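You operate a simulated robot arm through the tools that you are given. There is no shell and no other tool.

You are at the controls of a simulated robot arm. One attempt, no reset.

Task
One white key from C2 to F2 on the key frame sticks. Find it, sand its side and refit it.
Fine: press all four to find it; sand it on the rack's sandpaper; try it again; press no key beyond B1 or G2.

The check looks at the end state, three seconds after you hand in, the way a careful person would. Anything else that was tipped, shoved, dropped, spilled or broken makes it a failure.

Robot
A 7-joint arm with a two-finger parallel gripper, fixed in place. Base frame: the origin is on the floor under the middle of its stand, x ahead of it, y to its left, z up; the work surface is at about z = 780. Lengths are in mm, angles in rad, forces in N, time in s.
With the tool pointing down near the work surface it reaches from about 440 to 920 mm from the base axis. Its first joint turns from -2.496 to 2.496 rad. Payload 3 kg.
The TCP is the grasp point between the finger pads, 30 mm short of the fingertips. In the tool frame z runs along the fingers and y along their closing line. Largest opening 94 mm; finger width 28, thickness 10; the body of the gripper, 50 by 96 mm, starts 55 mm behind the TCP.
Orientation is that of the tool frame in the base frame, as [roll, pitch, yaw] about the fixed x, y, z axes, in that order (R = Rz(yaw) Ry(pitch) Rx(roll)). With the fingers straight down and closing along the base's y, the tool's x points along the base's -x, its y along +y and its z along -z.

Tools
- The arm moves only by the tool send_rows. Its argument "commands" is a list of rows, each a list of 7 numbers: the shift along the base's x, y, z in mm, then the turn, a rotation vector about the base's x, y, z in rad, then the closure in counts, from 0 (fully open) to 255 (shut). In form: [[x, y, z, rx, ry, rz, gripper], ...]. A call has 1 to 20 rows; each row shifts and turns the commanded pose from where the row before left it. A row lasts 0.2 s, in which the tool goes at most 50 mm and 0.15 rad; a call with a longer step from one row to the next is refused whole, and so is a gripper value outside its range. A pose out of reach is approached as far as the arm can. The call stops where the force on the tool passes 40 N (or 10 N more than at its start, if that is more) or the arm is blocked; 0.2 s more then pass. The fingers move at their own pace (about 72 mm/s each) and stop on an object; they squeeze with about 24 N. The grip force told is the motor's: it shows also when the fingers shut on nothing. Time passes only in rows, and 0.2 s behind the last, so rows that do not move let the fingers close. The reply holds the time, the measured pose of the TCP, the force on the tool along the base axes, the opening and the grip force, in the units named above and with some noise, with the torque about the TCP (base axes, N m) and any sound that the robot's microphone picked up.
- Cameras (640 x 400 px; columns grow to the right, rows downward): "scene" is fixed at [218.5, 650.6, 1352.8]; the picture's right is [-0.33, -0.94, 0.00], its down [-0.91, 0.32, -0.27] and it looks along [0.26, -0.09, -0.96] (base axes); focal length 260 px, centre (320, 200). "wrist" rides on the gripper at [76, 14, -102] in the tool frame; the picture's right is [-0.18, 0.98, 0.00], its down [-0.75, -0.14, -0.64] and it looks along [-0.63, -0.12, 0.77] (tool axes); focal length 243 px, centre (320, 200). There is no depth. A picture from a camera that has moved, and an enlarged one, comes with that camera's place and axes in the base frame and with its lens.
- capture(camera): a new picture of that camera. No time passes.
- close_up(camera, box): a new picture of the part [left, top, right, bottom] of that camera's present view, enlarged. No time passes.
- finish_job(): hands the job in; it is judged then, once.

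Places have to be worked out from the pictures, the camera data and where the tool is seen. Open the gripper and draw the arm clear of the work before you hand the job in, unless the task says otherwise.

The tools are called after "Emit:" as name(argument=value, ...) on one line, values as JSON. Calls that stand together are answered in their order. send_rows: Moves the arm, as the interface text tells. Its arguments: {"type":"object","properties":{"commands":{"type":"array"}},"required":["commands"]} The other tools are called the same way: capture (camera) takes a picture; close_up (camera, box) takes an enlarged picture of a part of a camera's view; finish_job () hands the job in.

At the start:

```text
t: 0.0
position: [155.6, 536.9, 1087.6]
ee_rot: [3.141, 0.0, -3.141]
force: [0.2, 0.5, 1.6]
torque: [0.02, -0.02, 0.0]
grip_width: 94.0
gripper_force: 0.0
```

scene: 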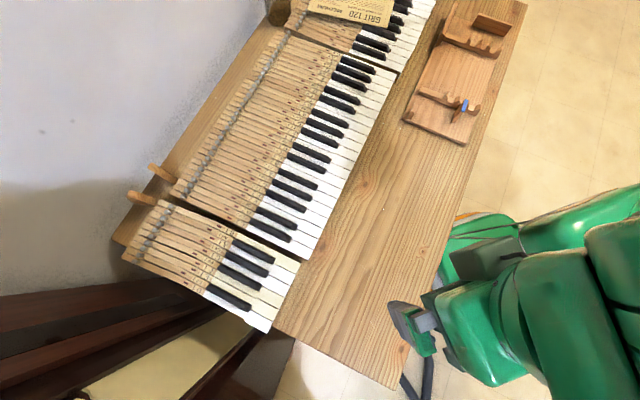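
wrist: 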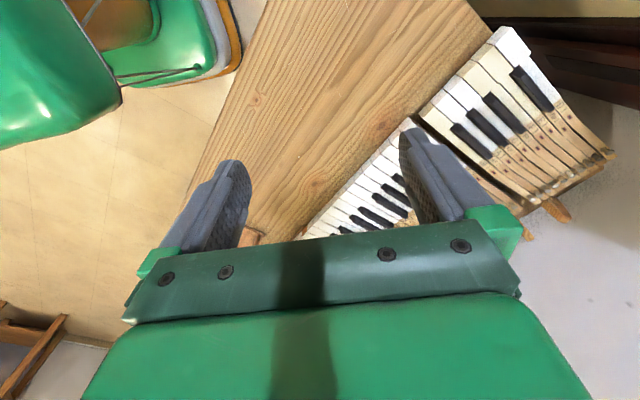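

The scene shows a keyboard frame with a separate short section at the lower left, and a rack at the top right. I'll enlarge several parts to understand the layout.

Emit:
close_up(camera="scene", box=[110, 180, 310, 340])

Emit:
close_up(camera="scene", box=[180, 50, 400, 260])

Emit:
close_up(camera="scene", box=[390, 0, 540, 150])

Emit:
close_up(camera="scene", box=[260, 0, 440, 90])

```text
2.50 times, centred on (210, 260) of scene
camera zoom: at [218.5, 650.6, 1352.8], right [-0.33, -0.94, 0.0], down [-0.91, 0.32, -0.27], along [0.26, -0.09, -0.96], focal length 650 px, centre (595, 50)
```

zoom: 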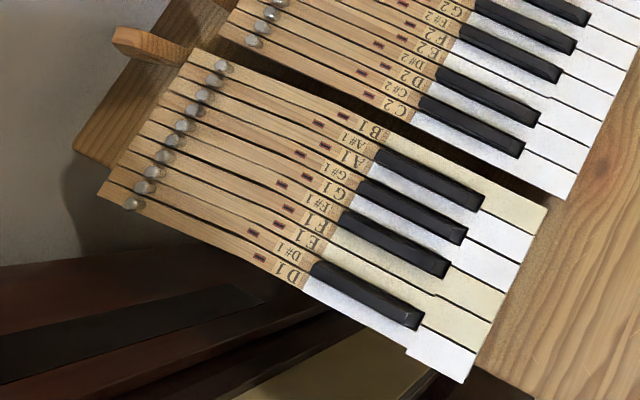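

```text
1.90 times, centred on (290, 155) of scene
camera zoom: at [218.5, 650.6, 1352.8], right [-0.33, -0.94, 0.0], down [-0.91, 0.32, -0.27], along [0.26, -0.09, -0.96], focal length 495 px, centre (377, 286)
```

zoom: 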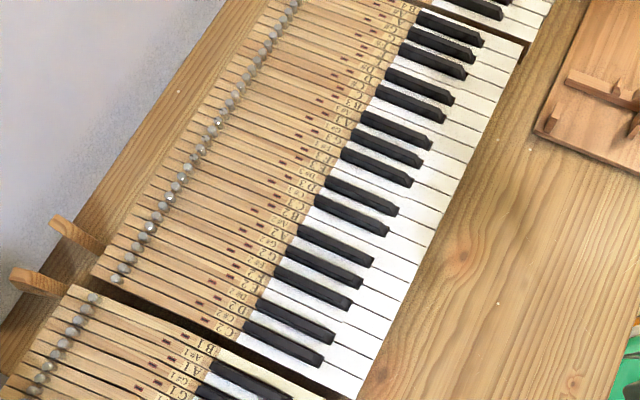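

```text
2.67 times, centred on (465, 75) of scene
camera zoom: at [218.5, 650.6, 1352.8], right [-0.33, -0.94, 0.0], down [-0.91, 0.32, -0.27], along [0.26, -0.09, -0.96], focal length 694 px, centre (-67, 533)
```

zoom: 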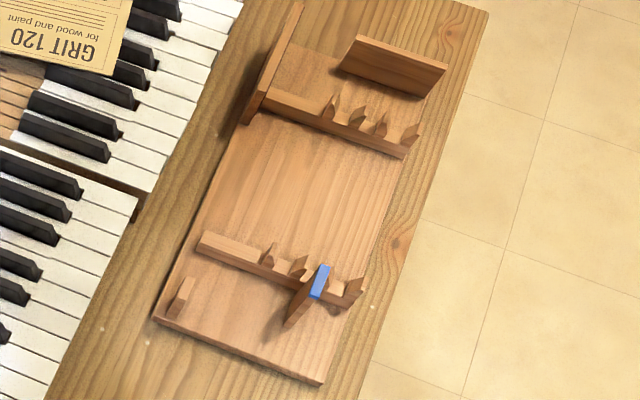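

```text
3.56 times, centred on (350, 45) of scene
camera zoom: at [218.5, 650.6, 1352.8], right [-0.33, -0.94, 0.0], down [-0.91, 0.32, -0.27], along [0.26, -0.09, -0.96], focal length 925 px, centre (213, 751)
```

zoom: 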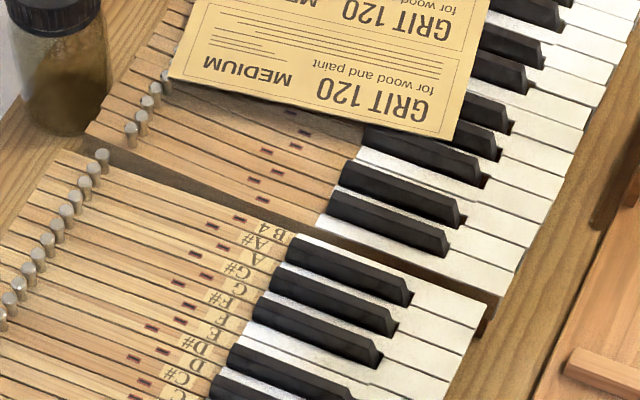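

The main frame (C2–B4) runs from about (255, 660) to (605, 316), with key tops near z≈820 and the backs toward +x+y. I'll turn the tool to line up with the keys and hover in front of C2–F2 for a closer look with the wrist camera.

Emit:
send_rows(commands=[[22, 12, -20, 0, 0, 0.1323, 0], [22, 12, -20, 0, 0, 0.1323, 0], [22, 12, -20, 0, 0, 0.1323, 0], [22, 12, -20, 0, 0, 0.1323, 0], [22, 12, -20, 0, 0, 0.1323, 0], [22, 12, -20, 0, 0, 0.1323, 0], [0, 0, 0, 0, 0, 0, 0]])

Emit:
capture(camera="wrist")

Emit:
capture(camera="scene")

```text
t: 1.6
position: [286.7, 605.8, 966.6]
ee_rot: [3.141, 0.0, -2.345]
force: [-0.6, -0.6, 0.1]
torque: [0.0, 0.02, 0.02]
grip_width: 94.0
gripper_force: 0.1
```

```text
taken
camera wrist: at [223.5, 561.1, 1068.9], right [-0.57, 0.82, 0.0], down [0.63, 0.44, 0.64], along [0.53, 0.37, -0.77], focal length 243 px, centre (320, 200)
```

wrist: 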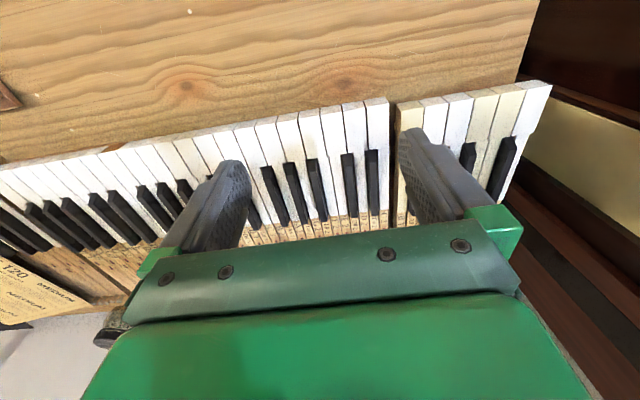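

```text
taken
```

scene: 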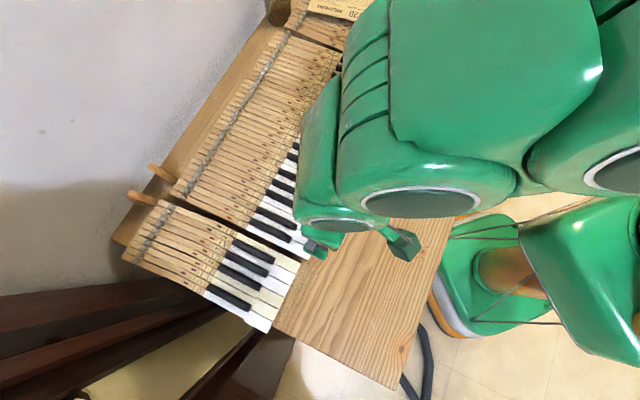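

The wrist picture shows the key fronts upside down. I'll enlarge the C2–F2 area and the B1 border to see gaps and heights.

Emit:
close_up(camera="wrist", box=[230, 90, 430, 250])

Emit:
close_up(camera="scene", box=[130, 130, 310, 260])

```text
2.50 times, centred on (330, 170) of wrist
camera zoom: at [223.5, 561.1, 1068.9], right [-0.57, 0.82, 0.0], down [0.63, 0.44, 0.64], along [0.53, 0.37, -0.77], focal length 606 px, centre (295, 275)
```

zoom: 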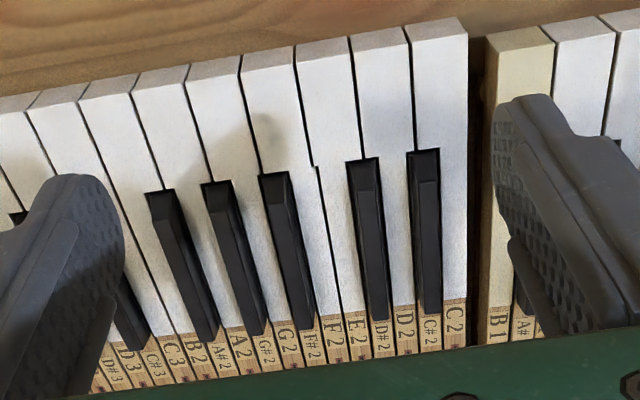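

```text
3.08 times, centred on (220, 195) of scene
camera zoom: at [218.5, 650.6, 1352.8], right [-0.33, -0.94, 0.0], down [-0.91, 0.32, -0.27], along [0.26, -0.09, -0.96], focal length 800 px, centre (628, 215)
```

zoom: 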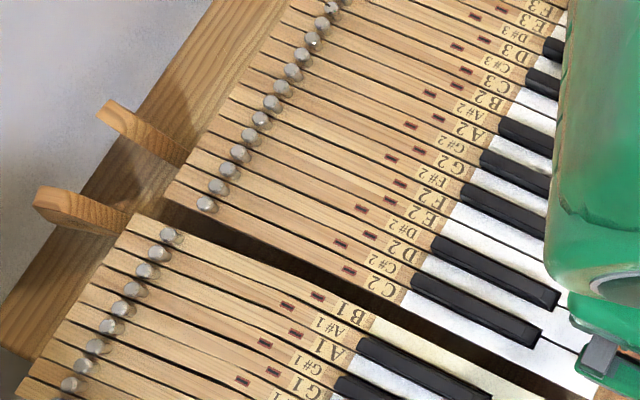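

The key heads are about 23 mm wide with very narrow gaps between them. Next I'll fly over to the rack to see its sandpaper and fixtures up close before touching anything.

Emit:
send_rows(commands=[[15.3, -42.9, 0, 0, 0, 0, 0], [15.3, -42.9, 0, 0, 0, 0, 0], [15.3, -42.9, 0, 0, 0, 0, 0], [15.3, -42.9, 0, 0, 0, 0, 0], [15.3, -42.9, 0, 0, 0, 0, 0], [15.3, -42.9, 0, 0, 0, 0, 0], [15.3, -42.9, 0, 0, 0, 0, 0], [15.3, -42.9, 0, 0, 0, 0, 0], [15.3, -42.9, 0, 0, 0, 0, 0], [15.3, -42.9, 0, 0, 0, 0, 0], [15.3, -42.9, 0, 0, 0, 0, 0], [15.3, -42.9, 0, 0, 0, 0, 0], [0, 0, 0, 0, 0, 0, 0]])

Emit:
capture(camera="wrist")

Emit:
capture(camera="scene")

```text
t: 4.4
position: [473.4, 95.6, 968.1]
ee_rot: [-3.141, 0.0, -2.347]
force: [0.2, 0.0, -0.1]
torque: [0.0, 0.01, -0.04]
grip_width: 94.2
gripper_force: 0.0
```

```text
taken
camera wrist: at [409.9, 50.5, 1071.1], right [-0.57, 0.82, 0.0], down [0.63, 0.44, 0.64], along [0.53, 0.37, -0.77], focal length 243 px, centre (320, 200)
```

wrist: 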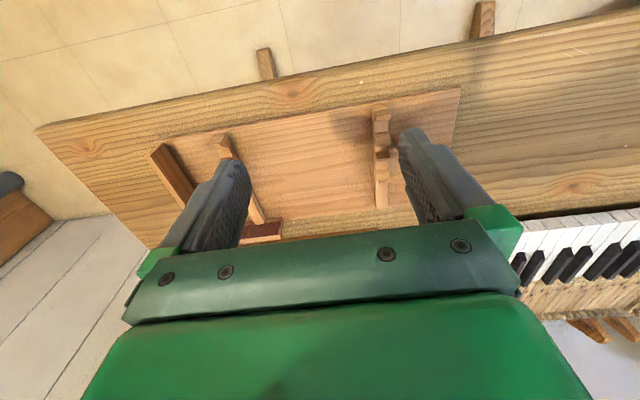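

```text
taken
```

scene: 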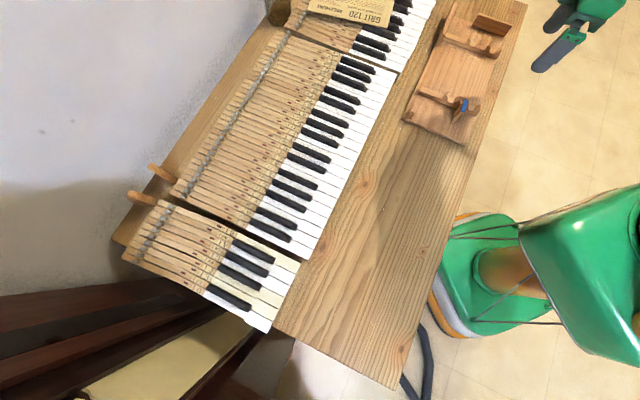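

The gripper body hides the lower half of the wrist view, so I'll move farther over the rack so that it lies in the upper half of the picture.

Emit:
send_rows(commands=[[30, 15, 10, 0, 0, 0, 0], [30, 15, 10, 0, 0, 0, 0], [10, 10, 0, 0, 0, 0, 0], [0, 0, 0, 0, 0, 0, 0]])

Emit:
capture(camera="wrist")

Emit:
close_up(camera="wrist", box=[100, 40, 500, 240])

```text
t: 5.4
position: [541.7, 136.4, 991.1]
ee_rot: [3.141, 0.0, -2.347]
force: [0.4, -0.4, 0.0]
torque: [-0.03, 0.03, -0.01]
grip_width: 93.9
gripper_force: 0.1
```

```text
taken
camera wrist: at [478.2, 90.9, 1093.6], right [-0.57, 0.82, 0.0], down [0.63, 0.44, 0.64], along [0.53, 0.37, -0.77], focal length 243 px, centre (320, 200)
```

wrist: 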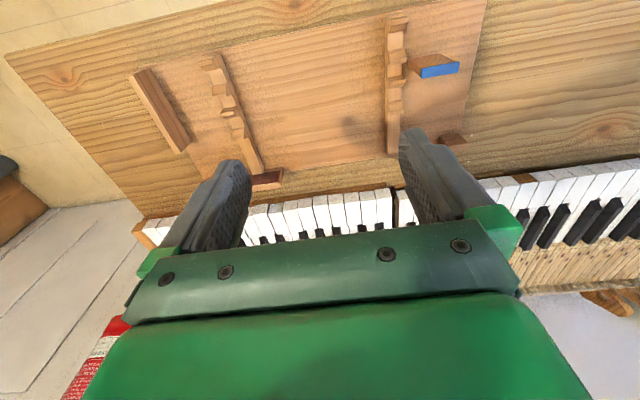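

```text
1.60 times, centred on (300, 140) of wrist
camera zoom: at [478.2, 90.9, 1093.6], right [-0.57, 0.82, 0.0], down [0.63, 0.44, 0.64], along [0.53, 0.37, -0.77], focal length 388 px, centre (352, 296)
```

zoom: 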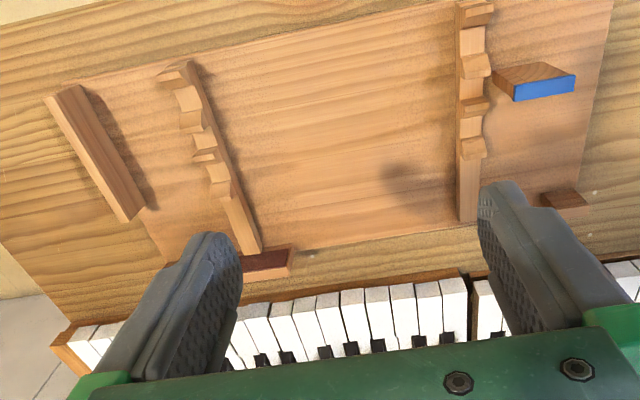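

I need sharper looks at each rack part: the dark-faced strip, the plank, the blue-faced block and the combs.

Emit:
close_up(camera="wrist", box=[120, 40, 300, 200])

Emit:
close_up(camera="wrist", box=[360, 0, 500, 170])

Emit:
close_up(camera="scene", box=[400, 70, 500, 150])

Emit:
close_up(camera="scene", box=[430, 0, 530, 70])

```text
2.50 times, centred on (210, 120) of wrist
camera zoom: at [478.2, 90.9, 1093.6], right [-0.57, 0.82, 0.0], down [0.63, 0.44, 0.64], along [0.53, 0.37, -0.77], focal length 606 px, centre (595, 400)
```

zoom: 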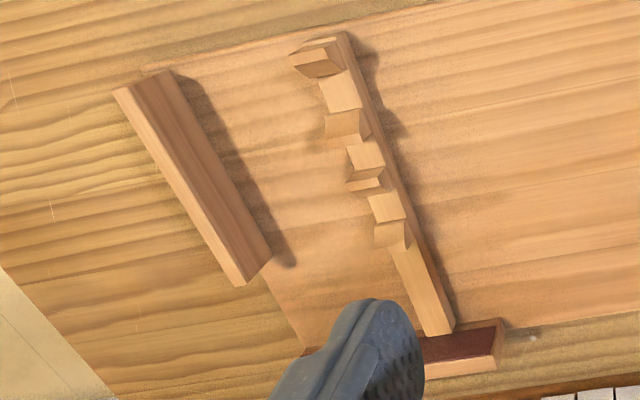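

```text
2.35 times, centred on (430, 85) of wrist
camera zoom: at [478.2, 90.9, 1093.6], right [-0.57, 0.82, 0.0], down [0.63, 0.44, 0.64], along [0.53, 0.37, -0.77], focal length 571 px, centre (61, 471)
```

zoom: 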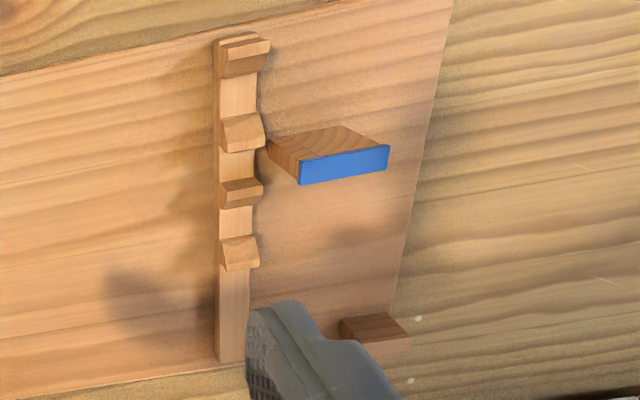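

```text
5.00 times, centred on (450, 110) of scene
camera zoom: at [218.5, 650.6, 1352.8], right [-0.33, -0.94, 0.0], down [-0.91, 0.32, -0.27], along [0.26, -0.09, -0.96], focal length 1300 px, centre (-330, 650)
```

zoom: 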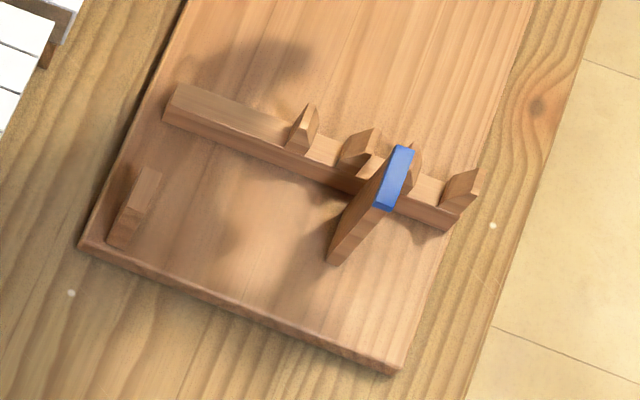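

```text
5.71 times, centred on (480, 35) of scene
camera zoom: at [218.5, 650.6, 1352.8], right [-0.33, -0.94, 0.0], down [-0.91, 0.32, -0.27], along [0.26, -0.09, -0.96], focal length 1486 px, centre (-594, 1143)
```

zoom: 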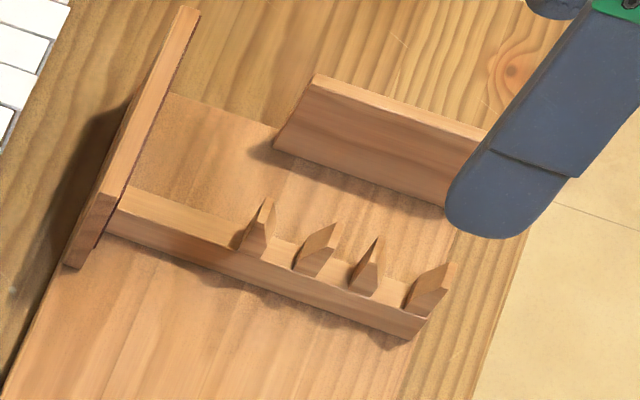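

The upright board beside the far comb carries a dark red-brown face toward the robot, which looks like the rack's sandpaper. I'll shift so it sits between the fingers in view and look again from a bit lower.

Emit:
send_rows(commands=[[30, -8, -15, 0, 0, 0, 0], [30, -8, -15, 0, 0, 0, 0], [30, -8, -15, 0, 0, 0, 0], [0, 0, 0, 0, 0, 0, 0]])

Emit:
capture(camera="wrist")

Emit:
close_up(camera="wrist", box=[200, 20, 440, 200])

Emit:
close_up(camera="scene", box=[430, 0, 530, 70])

```text
t: 6.4
position: [631.0, 111.9, 946.4]
ee_rot: [-3.141, 0.0, -2.348]
force: [-0.3, 0.5, -0.1]
torque: [0.01, -0.01, 0.0]
grip_width: 94.0
gripper_force: 0.1
```

```text
taken
camera wrist: at [567.3, 66.1, 1048.7], right [-0.57, 0.82, 0.0], down [0.63, 0.44, 0.64], along [0.53, 0.37, -0.77], focal length 243 px, centre (320, 200)
```

wrist: 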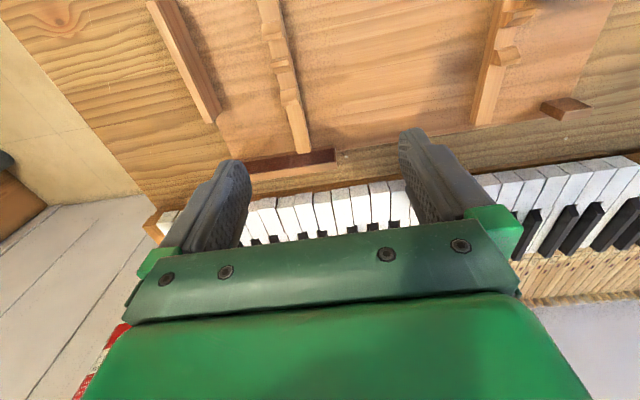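

```text
2.22 times, centred on (320, 110) of wrist
camera zoom: at [567.3, 66.1, 1048.7], right [-0.57, 0.82, 0.0], down [0.63, 0.44, 0.64], along [0.53, 0.37, -0.77], focal length 539 px, centre (320, 400)
```

zoom: 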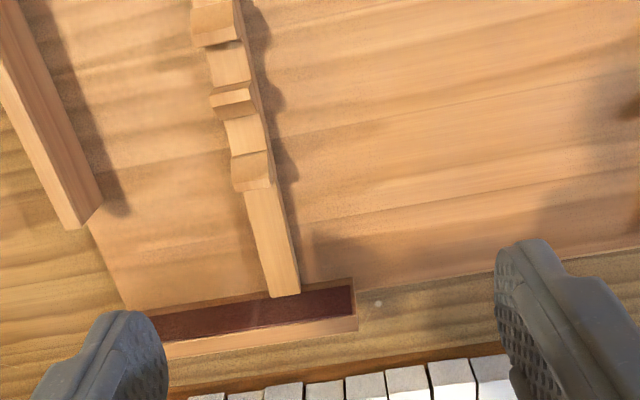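

```text
5.71 times, centred on (480, 35) of scene
camera zoom: at [218.5, 650.6, 1352.8], right [-0.33, -0.94, 0.0], down [-0.91, 0.32, -0.27], along [0.26, -0.09, -0.96], focal length 1486 px, centre (-594, 1143)
```

zoom: 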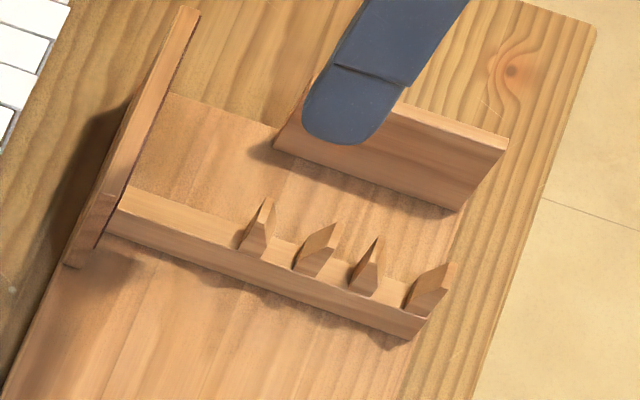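

The dark maroon rectangle on the board's inner face is the sandpaper. I'll enlarge it more in both cameras to triangulate its position.

Emit:
close_up(camera="scene", box=[430, 0, 480, 50])

Emit:
close_up(camera="wrist", box=[230, 120, 360, 200])

```text
8.00 times, centred on (455, 25) of scene
camera zoom: at [218.5, 650.6, 1352.8], right [-0.33, -0.94, 0.0], down [-0.91, 0.32, -0.27], along [0.26, -0.09, -0.96], focal length 2081 px, centre (-760, 1600)
```

zoom: 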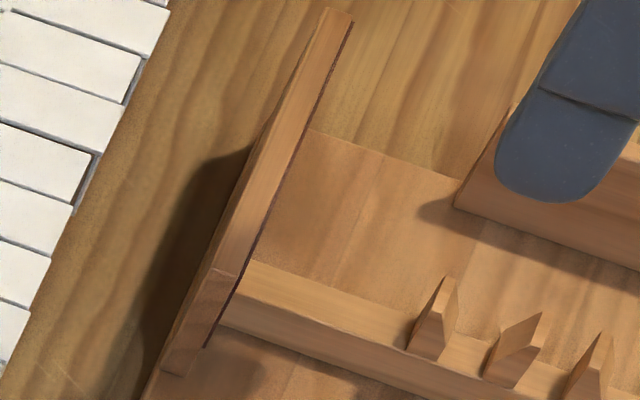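

```text
4.92 times, centred on (295, 160) of wrist
camera zoom: at [567.3, 66.1, 1048.7], right [-0.57, 0.82, 0.0], down [0.63, 0.44, 0.64], along [0.53, 0.37, -0.77], focal length 1194 px, centre (443, 397)
```

zoom: 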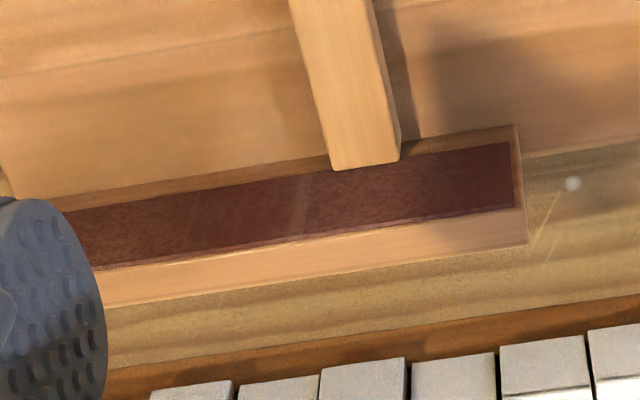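

The sandpaper face runs along u≈(0.714,-0.700) from about (667,156) to (752,75), with its top near z≈832, facing the robot. Now I'll go back over C2 with the fingers closed to do the press test.

Emit:
send_rows(commands=[[-22.2, 34.7, 0, 0, 0, 0, 255], [-22.2, 34.7, 0, 0, 0, 0, 255], [-22.2, 34.7, 0, 0, 0, 0, 255], [-22.2, 34.7, 0, 0, 0, 0, 255], [-22.2, 34.7, 0, 0, 0, 0, 255], [-22.2, 34.7, 0, 0, 0, 0, 255], [-22.2, 34.7, 0, 0, 0, 0, 255], [-22.2, 34.7, 0, 0, 0, 0, 255], [-22.2, 34.7, 0, 0, 0, 0, 255], [-22.2, 34.7, 0, 0, 0, 0, 255], [-22.2, 34.7, 0, 0, 0, 0, 255], [-22.2, 34.7, 0, 0, 0, 0, 255], [-22.2, 34.7, 0, 0, 0, 0, 255], [-22.2, 34.7, 0, 0, 0, 0, 255], [-22.2, 34.7, 0, 0, 0, 0, 255], [-22.2, 34.7, 0, 0, 0, 0, 255], [0, 0, -25, 0, 0, 0, 255], [0, 0, -20, 0, 0, 0, 255], [0, 0, 0, 0, 0, 0, 255]])

Emit:
capture(camera="wrist")

Emit:
capture(camera="scene")

```text
t: 10.4
position: [274.1, 665.1, 900.9]
ee_rot: [3.14, -0.002, -2.347]
force: [-0.3, 0.7, -0.6]
torque: [0.01, 0.03, 0.0]
grip_width: 0.2
gripper_force: 24.5
```

```text
taken
camera wrist: at [210.0, 619.1, 1004.0], right [-0.57, 0.82, 0.0], down [0.63, 0.44, 0.64], along [0.53, 0.37, -0.77], focal length 243 px, centre (320, 200)
```

wrist: 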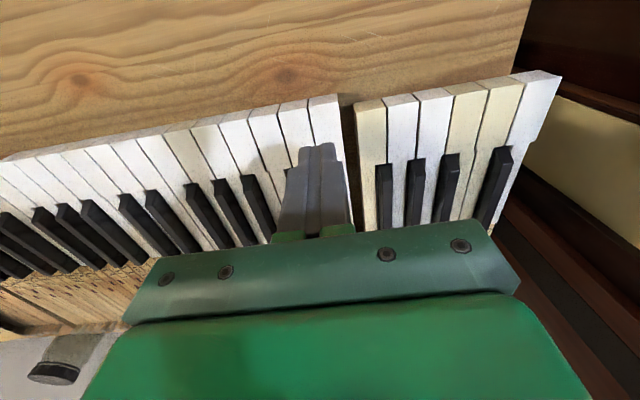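

```text
taken
```

scene: 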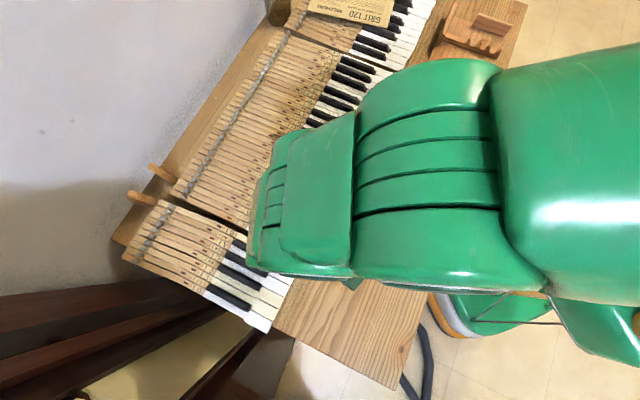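

I'll enlarge the view around the closed fingertips to check their alignment with C2 before lowering.

Emit:
close_up(camera="wrist", box=[240, 80, 400, 180])

```text
4.00 times, centred on (320, 130) of wrist
camera zoom: at [210.0, 619.1, 1004.0], right [-0.57, 0.82, 0.0], down [0.63, 0.44, 0.64], along [0.53, 0.37, -0.77], focal length 970 px, centre (320, 480)
```

zoom: 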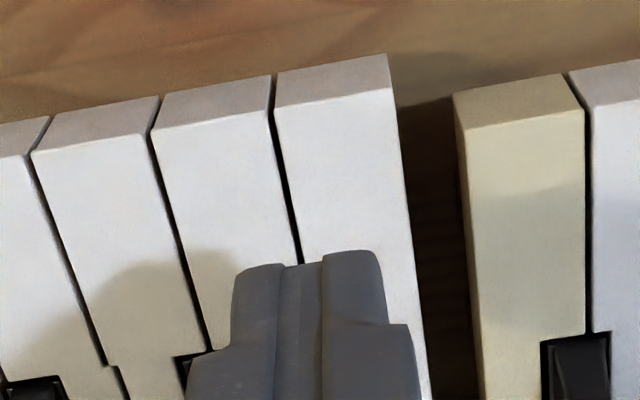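

The point under the fingers is about 4.9 mm toward D2 from C2's centre, so I'll shift that much and lower to just above the key top (about z 830, TCP ≈ 864).

Emit:
send_rows(commands=[[-3.5, 3.4, -10, 0, 0, 0, 255], [0, 0, -15, 0, 0, 0, 255], [0, 0, -10, 0, 0, 0, 255], [0, 0, 0, 0, 0, 0, 255]])

Emit:
close_up(camera="wrist", box=[240, 80, 400, 180])

```text
t: 11.4
position: [271.0, 668.1, 862.8]
ee_rot: [-3.142, 0.0, -2.348]
force: [0.4, -0.5, -0.7]
torque: [0.01, 0.02, 0.0]
grip_width: 0.0
gripper_force: 24.1
```

```text
4.00 times, centred on (320, 130) of wrist
camera zoom: at [207.6, 623.1, 967.0], right [-0.57, 0.82, 0.0], down [0.63, 0.44, 0.64], along [0.53, 0.37, -0.77], focal length 970 px, centre (320, 480)
```

zoom: 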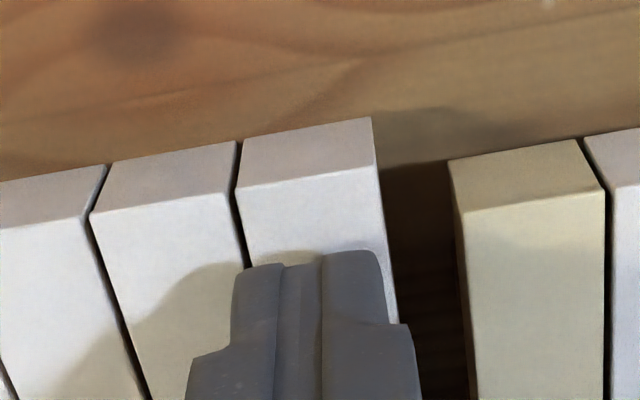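

The tip sits nearly on C2, about 1.2 mm off centre. I'll correct that and press down in small steps to find contact.

Emit:
send_rows(commands=[[-0.9, 0.9, 0, 0, 0, 0, 255], [0, 0, -2, 0, 0, 0, 255], [0, 0, -2, 0, 0, 0, 255], [0, 0, 0, 0, 0, 0, 255]])

Emit:
send_rows(commands=[[0, 0, -2, 0, 0, 0, 255], [0, 0, -1, 0, 0, 0, 255], [0, 0, 0, 0, 0, 0, 255]])

Emit:
send_rows(commands=[[0, 0, -2, 0, 0, 0, 255], [0, 0, -1, 0, 0, 0, 255], [0, 0, 0, 0, 0, 0, 255]])

```text
t: 12.4
position: [270.6, 669.8, 858.7]
ee_rot: [-3.141, 0.0, -2.347]
force: [0.5, 0.4, 0.3]
torque: [0.03, 0.0, -0.04]
grip_width: 0.0
gripper_force: 24.0
```

```text
t: 13.2
position: [271.0, 669.2, 857.2]
ee_rot: [-3.141, 0.002, -2.348]
force: [0.2, 0.0, 0.2]
torque: [0.02, 0.0, 0.02]
grip_width: 0.2
gripper_force: 24.2
```

```text
t: 14.0
position: [271.0, 668.5, 852.7]
ee_rot: [-3.141, -0.001, -2.348]
force: [0.3, -0.7, 0.5]
torque: [0.04, 0.01, -0.02]
grip_width: 0.1
gripper_force: 24.4
```

No contact yet at TCP z ≈ 853 (tip ≈ 823). I'll continue down gently.

Emit:
send_rows(commands=[[0, 0, -1, 0, 0, 0, 255], [0, 0, -1, 0, 0, 0, 255], [0, 0, 0, 0, 0, 0, 255]])

Emit:
send_rows(commands=[[0, 0, -1, 0, 0, 0, 255], [0, 0, -1, 0, 0, 0, 255], [0, 0, 0, 0, 0, 0, 255]])

Emit:
close_up(camera="wrist", box=[240, 80, 400, 180])

```text
t: 14.8
position: [273.4, 669.9, 851.6]
ee_rot: [3.14, 0.002, -2.347]
force: [0.0, 0.0, -0.5]
torque: [-0.03, -0.01, 0.01]
grip_width: 0.0
gripper_force: 24.1
```

```text
t: 15.6
position: [272.1, 668.3, 849.5]
ee_rot: [3.14, 0.0, -2.348]
force: [0.0, -0.7, -0.2]
torque: [-0.02, -0.02, -0.05]
grip_width: 0.0
gripper_force: 24.0
```

```text
4.00 times, centred on (320, 130) of wrist
camera zoom: at [207.0, 623.7, 952.5], right [-0.57, 0.82, 0.0], down [0.63, 0.44, 0.64], along [0.53, 0.37, -0.77], focal length 970 px, centre (320, 480)
```

zoom: 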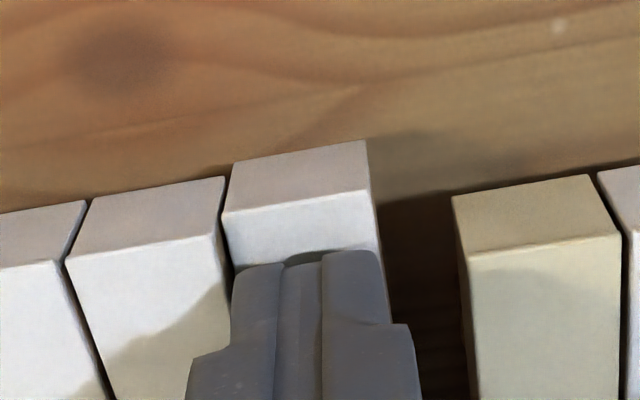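

Alignment on C2 is now centred and the shadow shows the tip almost touching. I'll keep going down in 1 mm steps.

Emit:
send_rows(commands=[[0, 0, -1, 0, 0, 0, 255], [0, 0, -1, 0, 0, 0, 255], [0, 0, 0, 0, 0, 0, 255]])

Emit:
send_rows(commands=[[0, 0, -1, 0, 0, 0, 255], [0, 0, -1, 0, 0, 0, 255], [0, 0, 0, 0, 0, 0, 255]])

Emit:
close_up(camera="wrist", box=[240, 80, 400, 180])

```text
t: 16.4
position: [272.1, 669.8, 848.1]
ee_rot: [3.141, 0.0, -2.347]
force: [-0.8, 0.2, 0.6]
torque: [0.04, 0.04, -0.02]
grip_width: 0.2
gripper_force: 24.3
```

```text
t: 17.2
position: [271.1, 669.0, 845.5]
ee_rot: [3.141, 0.0, -2.347]
force: [-1.3, 3.1, 8.2]
torque: [0.14, -0.06, 0.05]
grip_width: 0.2
gripper_force: 24.2
```

```text
4.00 times, centred on (320, 130) of wrist
camera zoom: at [206.7, 623.7, 948.5], right [-0.57, 0.82, 0.0], down [0.63, 0.44, 0.64], along [0.53, 0.37, -0.77], focal length 970 px, centre (320, 480)
```

zoom: 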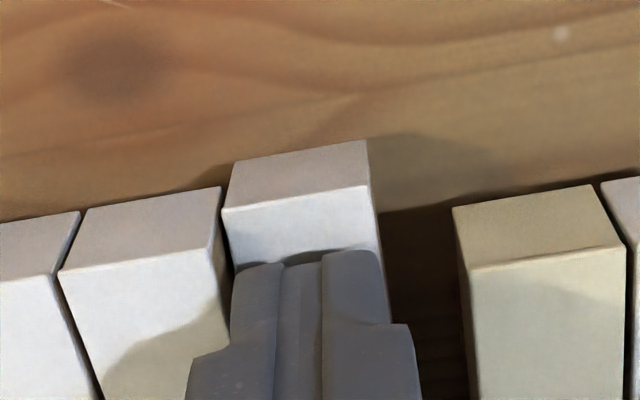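

Contact is at tip z ≈ 818, and the force is 8 N with C2 moving down. I'll press further in small steps and watch the force.

Emit:
send_rows(commands=[[0, 0, -1, 0, 0, 0, 255], [0, 0, -1, 0, 0, 0, 255], [0, 0, 0, 0, 0, 0, 255]])

Emit:
send_rows(commands=[[0, 0, -1, 0, 0, 0, 255], [0, 0, -1, 0, 0, 0, 255], [0, 0, 0, 0, 0, 0, 255]])

Emit:
send_rows(commands=[[0, 0, -1, 0, 0, 0, 255], [0, 0, -1, 0, 0, 0, 255], [0, 0, 0, 0, 0, 0, 255]])

Emit:
close_up(camera="wrist", box=[240, 80, 400, 180])

```text
t: 17.8
position: [271.3, 668.8, 845.7]
ee_rot: [3.14, -0.001, -2.348]
force: [-3.7, -2.4, 9.4]
torque: [0.01, 0.04, -0.04]
grip_width: 0.1
gripper_force: 23.7
stopped in row 2: the force on the tool passed its limit at 44 N (the readings are from after the stop); the commanded pose is now the measured one
```

```text
t: 18.4
position: [271.9, 668.6, 845.6]
ee_rot: [-3.141, 0.001, -2.348]
force: [-3.9, -5.6, 11.9]
torque: [-0.01, -0.02, -0.1]
grip_width: 0.1
gripper_force: 23.9
stopped in row 2: the force on the tool passed its limit at 44 N (the readings are from after the stop); the commanded pose is now the measured one
```

```text
t: 18.9
position: [272.2, 671.6, 846.1]
ee_rot: [3.141, 0.001, -2.348]
force: [-2.2, -5.0, 10.3]
torque: [-0.08, -0.04, -0.07]
grip_width: 0.0
gripper_force: 24.7
stopped in row 2: the force on the tool passed its limit at 43 N (the readings are from after the stop); the commanded pose is now the measured one
```

```text
4.00 times, centred on (320, 130) of wrist
camera zoom: at [207.0, 624.3, 948.4], right [-0.57, 0.82, 0.0], down [0.63, 0.44, 0.64], along [0.53, 0.37, -0.77], focal length 970 px, centre (320, 480)
```

zoom: 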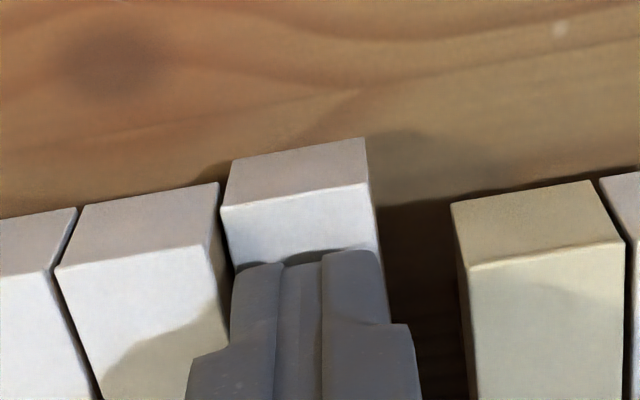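

C2 dips easily (almost no force) and bottoms out at tip z ≈ 816. Now I'll lift off and see whether it comes back up.

Emit:
send_rows(commands=[[0, 0, 5, 0, 0, 0, 255], [0, 0, 10, 0, 0, 0, 255], [0, 0, 10, 0, 0, 0, 255], [0, 0, 0, 0, 0, 0, 255]])

Emit:
close_up(camera="wrist", box=[240, 80, 400, 180])

```text
t: 19.9
position: [270.7, 669.9, 870.2]
ee_rot: [-3.142, 0.002, -2.347]
force: [-0.3, -0.4, -0.7]
torque: [0.01, -0.03, 0.02]
grip_width: 0.1
gripper_force: 24.0
```

```text
4.00 times, centred on (320, 130) of wrist
camera zoom: at [206.7, 624.9, 973.6], right [-0.57, 0.82, 0.0], down [0.63, 0.44, 0.64], along [0.53, 0.37, -0.77], focal length 970 px, centre (320, 480)
```

zoom: 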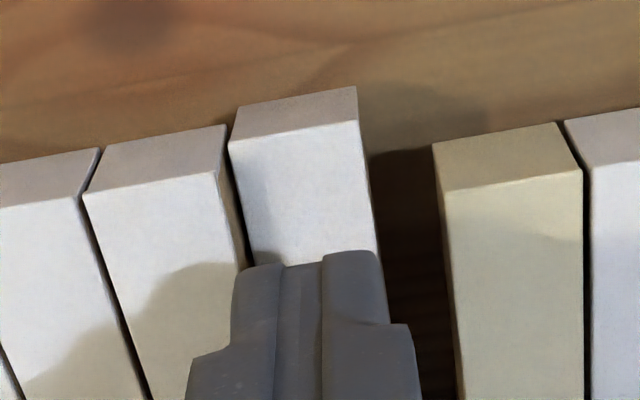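

C2 still looks lower than D2 and B1 after lifting. I'll wait a little and look again, also from higher up.

Emit:
send_rows(commands=[[0, 0, 10, 0, 0, 0, 255], [0, 0, 0, 0, 0, 0, 255], [0, 0, 0, 0, 0, 0, 255], [0, 0, 0, 0, 0, 0, 255], [0, 0, 0, 0, 0, 0, 255], [0, 0, 0, 0, 0, 0, 255]])

Emit:
close_up(camera="wrist", box=[240, 70, 400, 170])

Emit:
capture(camera="wrist")

```text
t: 21.3
position: [272.5, 669.2, 878.8]
ee_rot: [-3.142, 0.002, -2.348]
force: [0.7, -0.9, 0.0]
torque: [-0.01, 0.02, 0.02]
grip_width: 0.1
gripper_force: 24.4
```

```text
4.00 times, centred on (320, 120) of wrist
camera zoom: at [207.3, 624.1, 982.3], right [-0.57, 0.82, 0.0], down [0.63, 0.44, 0.64], along [0.53, 0.37, -0.77], focal length 970 px, centre (320, 520)
```

zoom: 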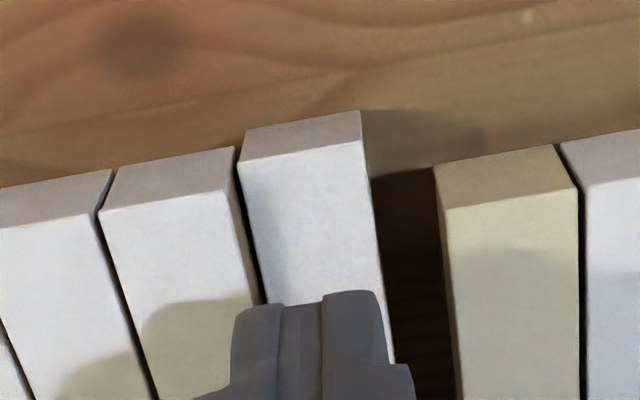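

```text
taken
camera wrist: at [207.3, 624.1, 982.3], right [-0.57, 0.82, 0.0], down [0.63, 0.44, 0.64], along [0.53, 0.37, -0.77], focal length 243 px, centre (320, 200)
```

wrist: 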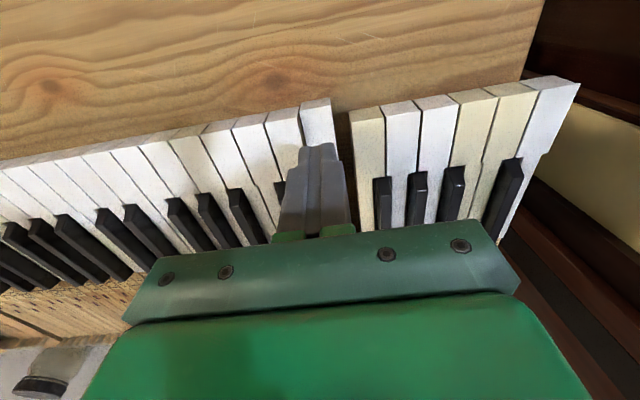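

C2 stays down, so it is the suspect, but the brief wants all four pressed. I'll move one key over (≈23.3 mm along u) to D2 and check alignment.

Emit:
send_rows(commands=[[16.6, -16.3, 0, 0, 0, 0, 255], [0, 0, -14, 0, 0, 0, 255], [0, 0, 0, 0, 0, 0, 255]])

Emit:
close_up(camera="wrist", box=[240, 70, 400, 170])

```text
t: 22.1
position: [286.9, 654.4, 865.1]
ee_rot: [3.142, 0.004, -2.347]
force: [0.3, 1.0, 0.0]
torque: [-0.01, 0.02, 0.03]
grip_width: 0.0
gripper_force: 24.3
```

```text
4.00 times, centred on (320, 120) of wrist
camera zoom: at [223.6, 608.9, 968.0], right [-0.57, 0.82, 0.0], down [0.63, 0.44, 0.64], along [0.53, 0.37, -0.77], focal length 970 px, centre (320, 520)
```

zoom: 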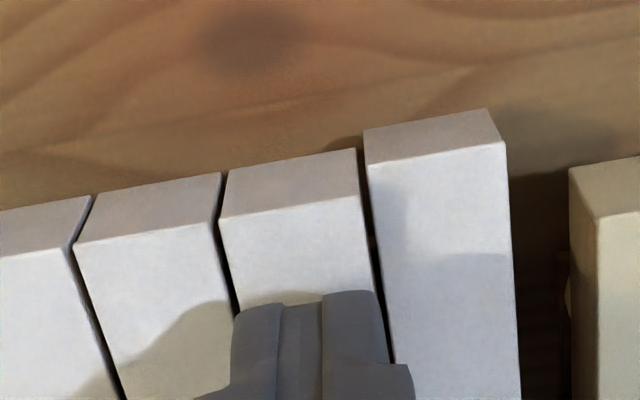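

The tip is about 1.8 mm toward C2 from D2's centre line; I'll shift that amount and press D2 in small steps.

Emit:
send_rows(commands=[[1.3, -1.3, 0, 0, 0, 0, 255], [0, 0, -5, 0, 0, 0, 255], [0, 0, -5, 0, 0, 0, 255], [0, 0, 0, 0, 0, 0, 255]])

Emit:
close_up(camera="wrist", box=[240, 80, 400, 180])

Emit:
send_rows(commands=[[0, 0, -1.5, 0, 0, 0, 255], [0, 0, -1.5, 0, 0, 0, 255], [0, 0, 0, 0, 0, 0, 255]])

Emit:
send_rows(commands=[[0, 0, -1, 0, 0, 0, 255], [0, 0, -1, 0, 0, 0, 255], [0, 0, 0, 0, 0, 0, 255]])

Emit:
send_rows(commands=[[0, 0, -1, 0, 0, 0, 255], [0, 0, -1, 0, 0, 0, 255], [0, 0, 0, 0, 0, 0, 255]])

Emit:
close_up(camera="wrist", box=[240, 80, 400, 180])

```text
t: 23.1
position: [291.2, 653.5, 855.0]
ee_rot: [3.141, 0.003, -2.348]
force: [0.6, -0.4, 0.2]
torque: [0.0, -0.01, -0.01]
grip_width: 0.1
gripper_force: 24.4
```

```text
4.00 times, centred on (320, 130) of wrist
camera zoom: at [224.9, 608.0, 957.7], right [-0.57, 0.82, 0.0], down [0.63, 0.44, 0.64], along [0.53, 0.37, -0.77], focal length 970 px, centre (320, 480)
```

zoom: 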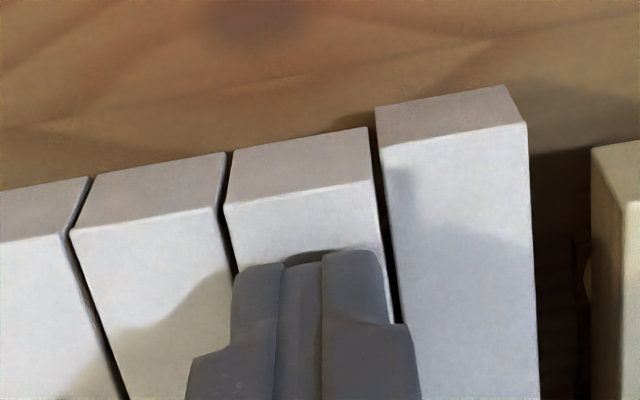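

```text
t: 23.9
position: [288.9, 652.4, 852.2]
ee_rot: [3.14, 0.001, -2.346]
force: [0.7, -0.1, 0.4]
torque: [-0.01, -0.03, -0.01]
grip_width: 0.0
gripper_force: 24.4
```

```text
t: 24.7
position: [288.8, 652.5, 849.7]
ee_rot: [3.141, 0.002, -2.347]
force: [0.9, 0.7, 0.3]
torque: [-0.01, -0.04, 0.0]
grip_width: 0.1
gripper_force: 23.7
```

```text
t: 25.5
position: [290.0, 652.2, 849.6]
ee_rot: [-3.141, 0.0, -2.347]
force: [0.0, -0.3, 0.3]
torque: [0.01, 0.01, 0.01]
grip_width: 0.0
gripper_force: 23.7
```

```text
4.00 times, centred on (320, 130) of wrist
camera zoom: at [224.4, 607.1, 952.0], right [-0.57, 0.82, 0.0], down [0.63, 0.44, 0.64], along [0.53, 0.37, -0.77], focal length 970 px, centre (320, 480)
```

zoom: 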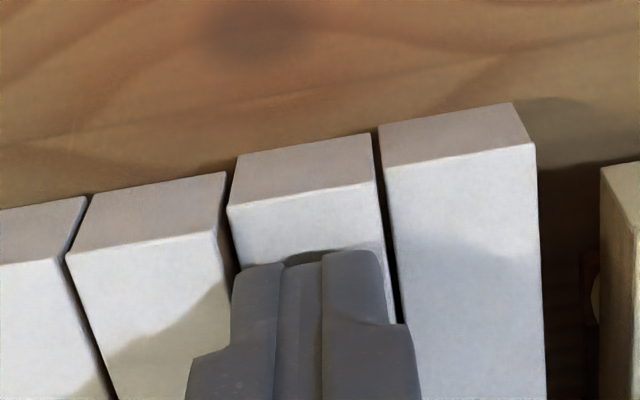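

D2 is dipping with almost no force. I'll press another 2 mm, then lift and see if it returns.

Emit:
send_rows(commands=[[0, 0, -1, 0, 0, 0, 255], [0, 0, -1, 0, 0, 0, 255], [0, 0, 0, 0, 0, 0, 255]])

Emit:
close_up(camera="wrist", box=[240, 80, 400, 180])

Emit:
send_rows(commands=[[0, 0, 5, 0, 0, 0, 255], [0, 0, 10, 0, 0, 0, 255], [0, 0, 10, 0, 0, 0, 255], [0, 0, 0, 0, 0, 0, 255], [0, 0, 0, 0, 0, 0, 255]])

Emit:
close_up(camera="wrist", box=[240, 70, 400, 170])

```text
t: 26.3
position: [290.4, 653.9, 847.4]
ee_rot: [-3.141, 0.002, -2.347]
force: [0.2, -0.6, 0.6]
torque: [-0.01, 0.0, 0.02]
grip_width: 0.1
gripper_force: 24.3
```

```text
4.00 times, centred on (320, 130) of wrist
camera zoom: at [224.9, 607.1, 950.4], right [-0.57, 0.82, 0.0], down [0.63, 0.44, 0.64], along [0.53, 0.37, -0.77], focal length 970 px, centre (320, 480)
```

zoom: 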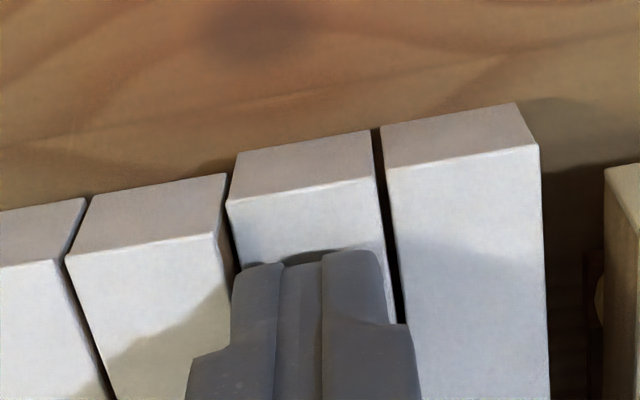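

```text
t: 27.5
position: [289.4, 653.6, 873.2]
ee_rot: [3.139, 0.0, -2.347]
force: [0.1, 0.0, 0.1]
torque: [0.01, -0.04, 0.02]
grip_width: 0.2
gripper_force: 24.3
```

```text
4.00 times, centred on (320, 120) of wrist
camera zoom: at [224.2, 607.5, 975.4], right [-0.57, 0.82, 0.0], down [0.63, 0.44, 0.64], along [0.53, 0.37, -0.77], focal length 970 px, centre (320, 520)
```

zoom: 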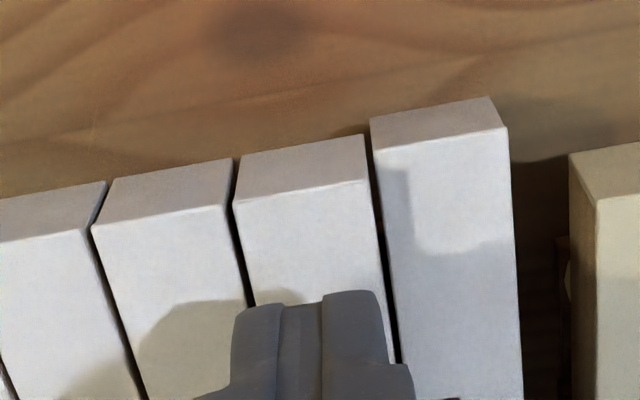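

D2 sprang back level with E2, while C2 is still down. Next E2.

Emit:
send_rows(commands=[[16.8, -16.4, 0, 0, 0, 0, 255], [0, 0, -9, 0, 0, 0, 255], [0, 0, -9, 0, 0, 0, 255], [0, 0, 0, 0, 0, 0, 255]])

Emit:
close_up(camera="wrist", box=[240, 80, 400, 180])

```text
t: 28.5
position: [306.7, 637.0, 854.5]
ee_rot: [-3.141, 0.002, -2.349]
force: [-0.4, 1.1, 0.3]
torque: [0.03, 0.0, -0.01]
grip_width: 0.0
gripper_force: 24.1
```

```text
4.00 times, centred on (320, 130) of wrist
camera zoom: at [242.0, 591.2, 956.9], right [-0.57, 0.82, 0.0], down [0.63, 0.44, 0.64], along [0.53, 0.37, -0.77], focal length 970 px, centre (320, 480)
```

zoom: 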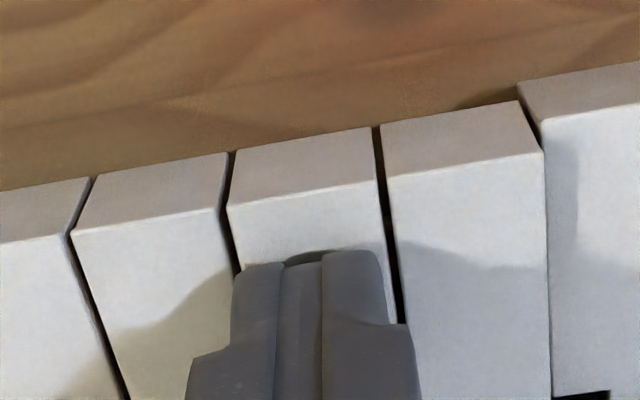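

Well centred on E2. I'll press it about 7 mm, look, then lift and look again.

Emit:
send_rows(commands=[[0, 0, -1.5, 0, 0, 0, 255], [0, 0, -1.5, 0, 0, 0, 255], [0, 0, -1.5, 0, 0, 0, 255], [0, 0, -1.5, 0, 0, 0, 255], [0, 0, -1.5, 0, 0, 0, 255], [0, 0, 0, 0, 0, 0, 255]])

Emit:
close_up(camera="wrist", box=[240, 80, 400, 180])

Emit:
send_rows(commands=[[0, 0, 5, 0, 0, 0, 255], [0, 0, 10, 0, 0, 0, 255], [0, 0, 10, 0, 0, 0, 255], [0, 0, 0, 0, 0, 0, 255], [0, 0, 0, 0, 0, 0, 255]])

Emit:
close_up(camera="wrist", box=[240, 70, 400, 170])

```text
t: 29.9
position: [307.4, 637.3, 846.3]
ee_rot: [-3.141, 0.001, -2.347]
force: [0.6, 0.4, -0.4]
torque: [0.0, 0.0, 0.02]
grip_width: 0.2
gripper_force: 24.4
```

```text
4.00 times, centred on (320, 130) of wrist
camera zoom: at [242.6, 591.1, 949.6], right [-0.57, 0.82, 0.0], down [0.63, 0.44, 0.64], along [0.53, 0.37, -0.77], focal length 970 px, centre (320, 480)
```

zoom: 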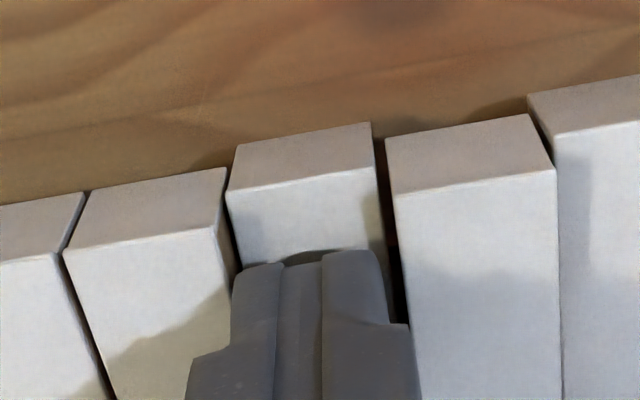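

```text
t: 31.1
position: [305.5, 635.9, 873.0]
ee_rot: [3.141, 0.002, -2.349]
force: [0.0, -0.6, -0.8]
torque: [0.0, 0.0, 0.0]
grip_width: 0.0
gripper_force: 23.8
```

```text
4.00 times, centred on (320, 120) of wrist
camera zoom: at [241.3, 590.2, 974.9], right [-0.57, 0.82, 0.0], down [0.63, 0.44, 0.64], along [0.53, 0.37, -0.77], focal length 970 px, centre (320, 520)
```

zoom: 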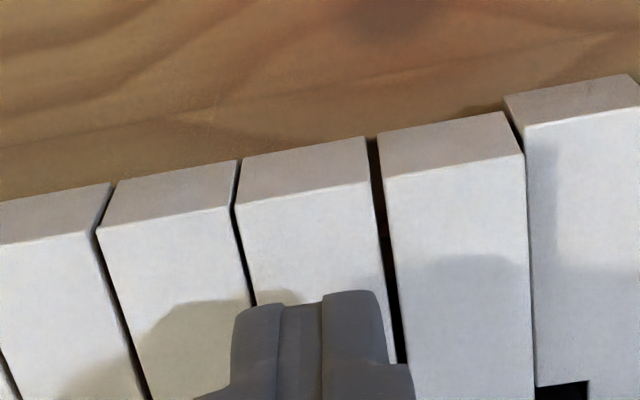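

E2 also sprang back. Now F2 the same way.

Emit:
send_rows(commands=[[16.8, -16.4, 0, 0, 0, 0, 255], [0, 0, -9, 0, 0, 0, 255], [0, 0, -9, 0, 0, 0, 255], [0, 0, 0, 0, 0, 0, 255]])

Emit:
close_up(camera="wrist", box=[240, 80, 400, 180])

```text
t: 32.1
position: [323.4, 618.7, 854.6]
ee_rot: [3.141, 0.002, -2.347]
force: [-0.2, 0.5, 0.1]
torque: [0.0, 0.01, -0.02]
grip_width: 0.0
gripper_force: 24.1
```

```text
4.00 times, centred on (320, 130) of wrist
camera zoom: at [259.1, 573.2, 957.0], right [-0.57, 0.82, 0.0], down [0.63, 0.44, 0.64], along [0.53, 0.37, -0.77], focal length 970 px, centre (320, 480)
```

zoom: 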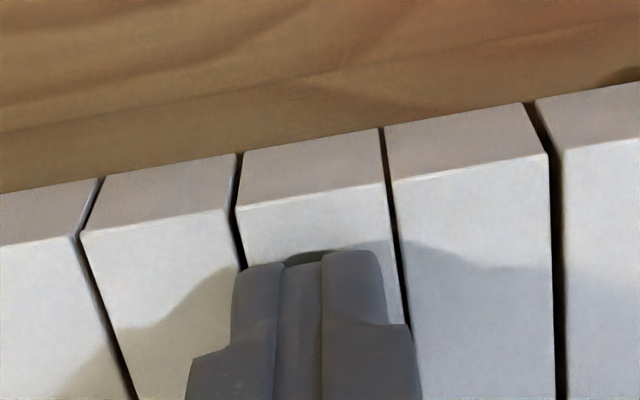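

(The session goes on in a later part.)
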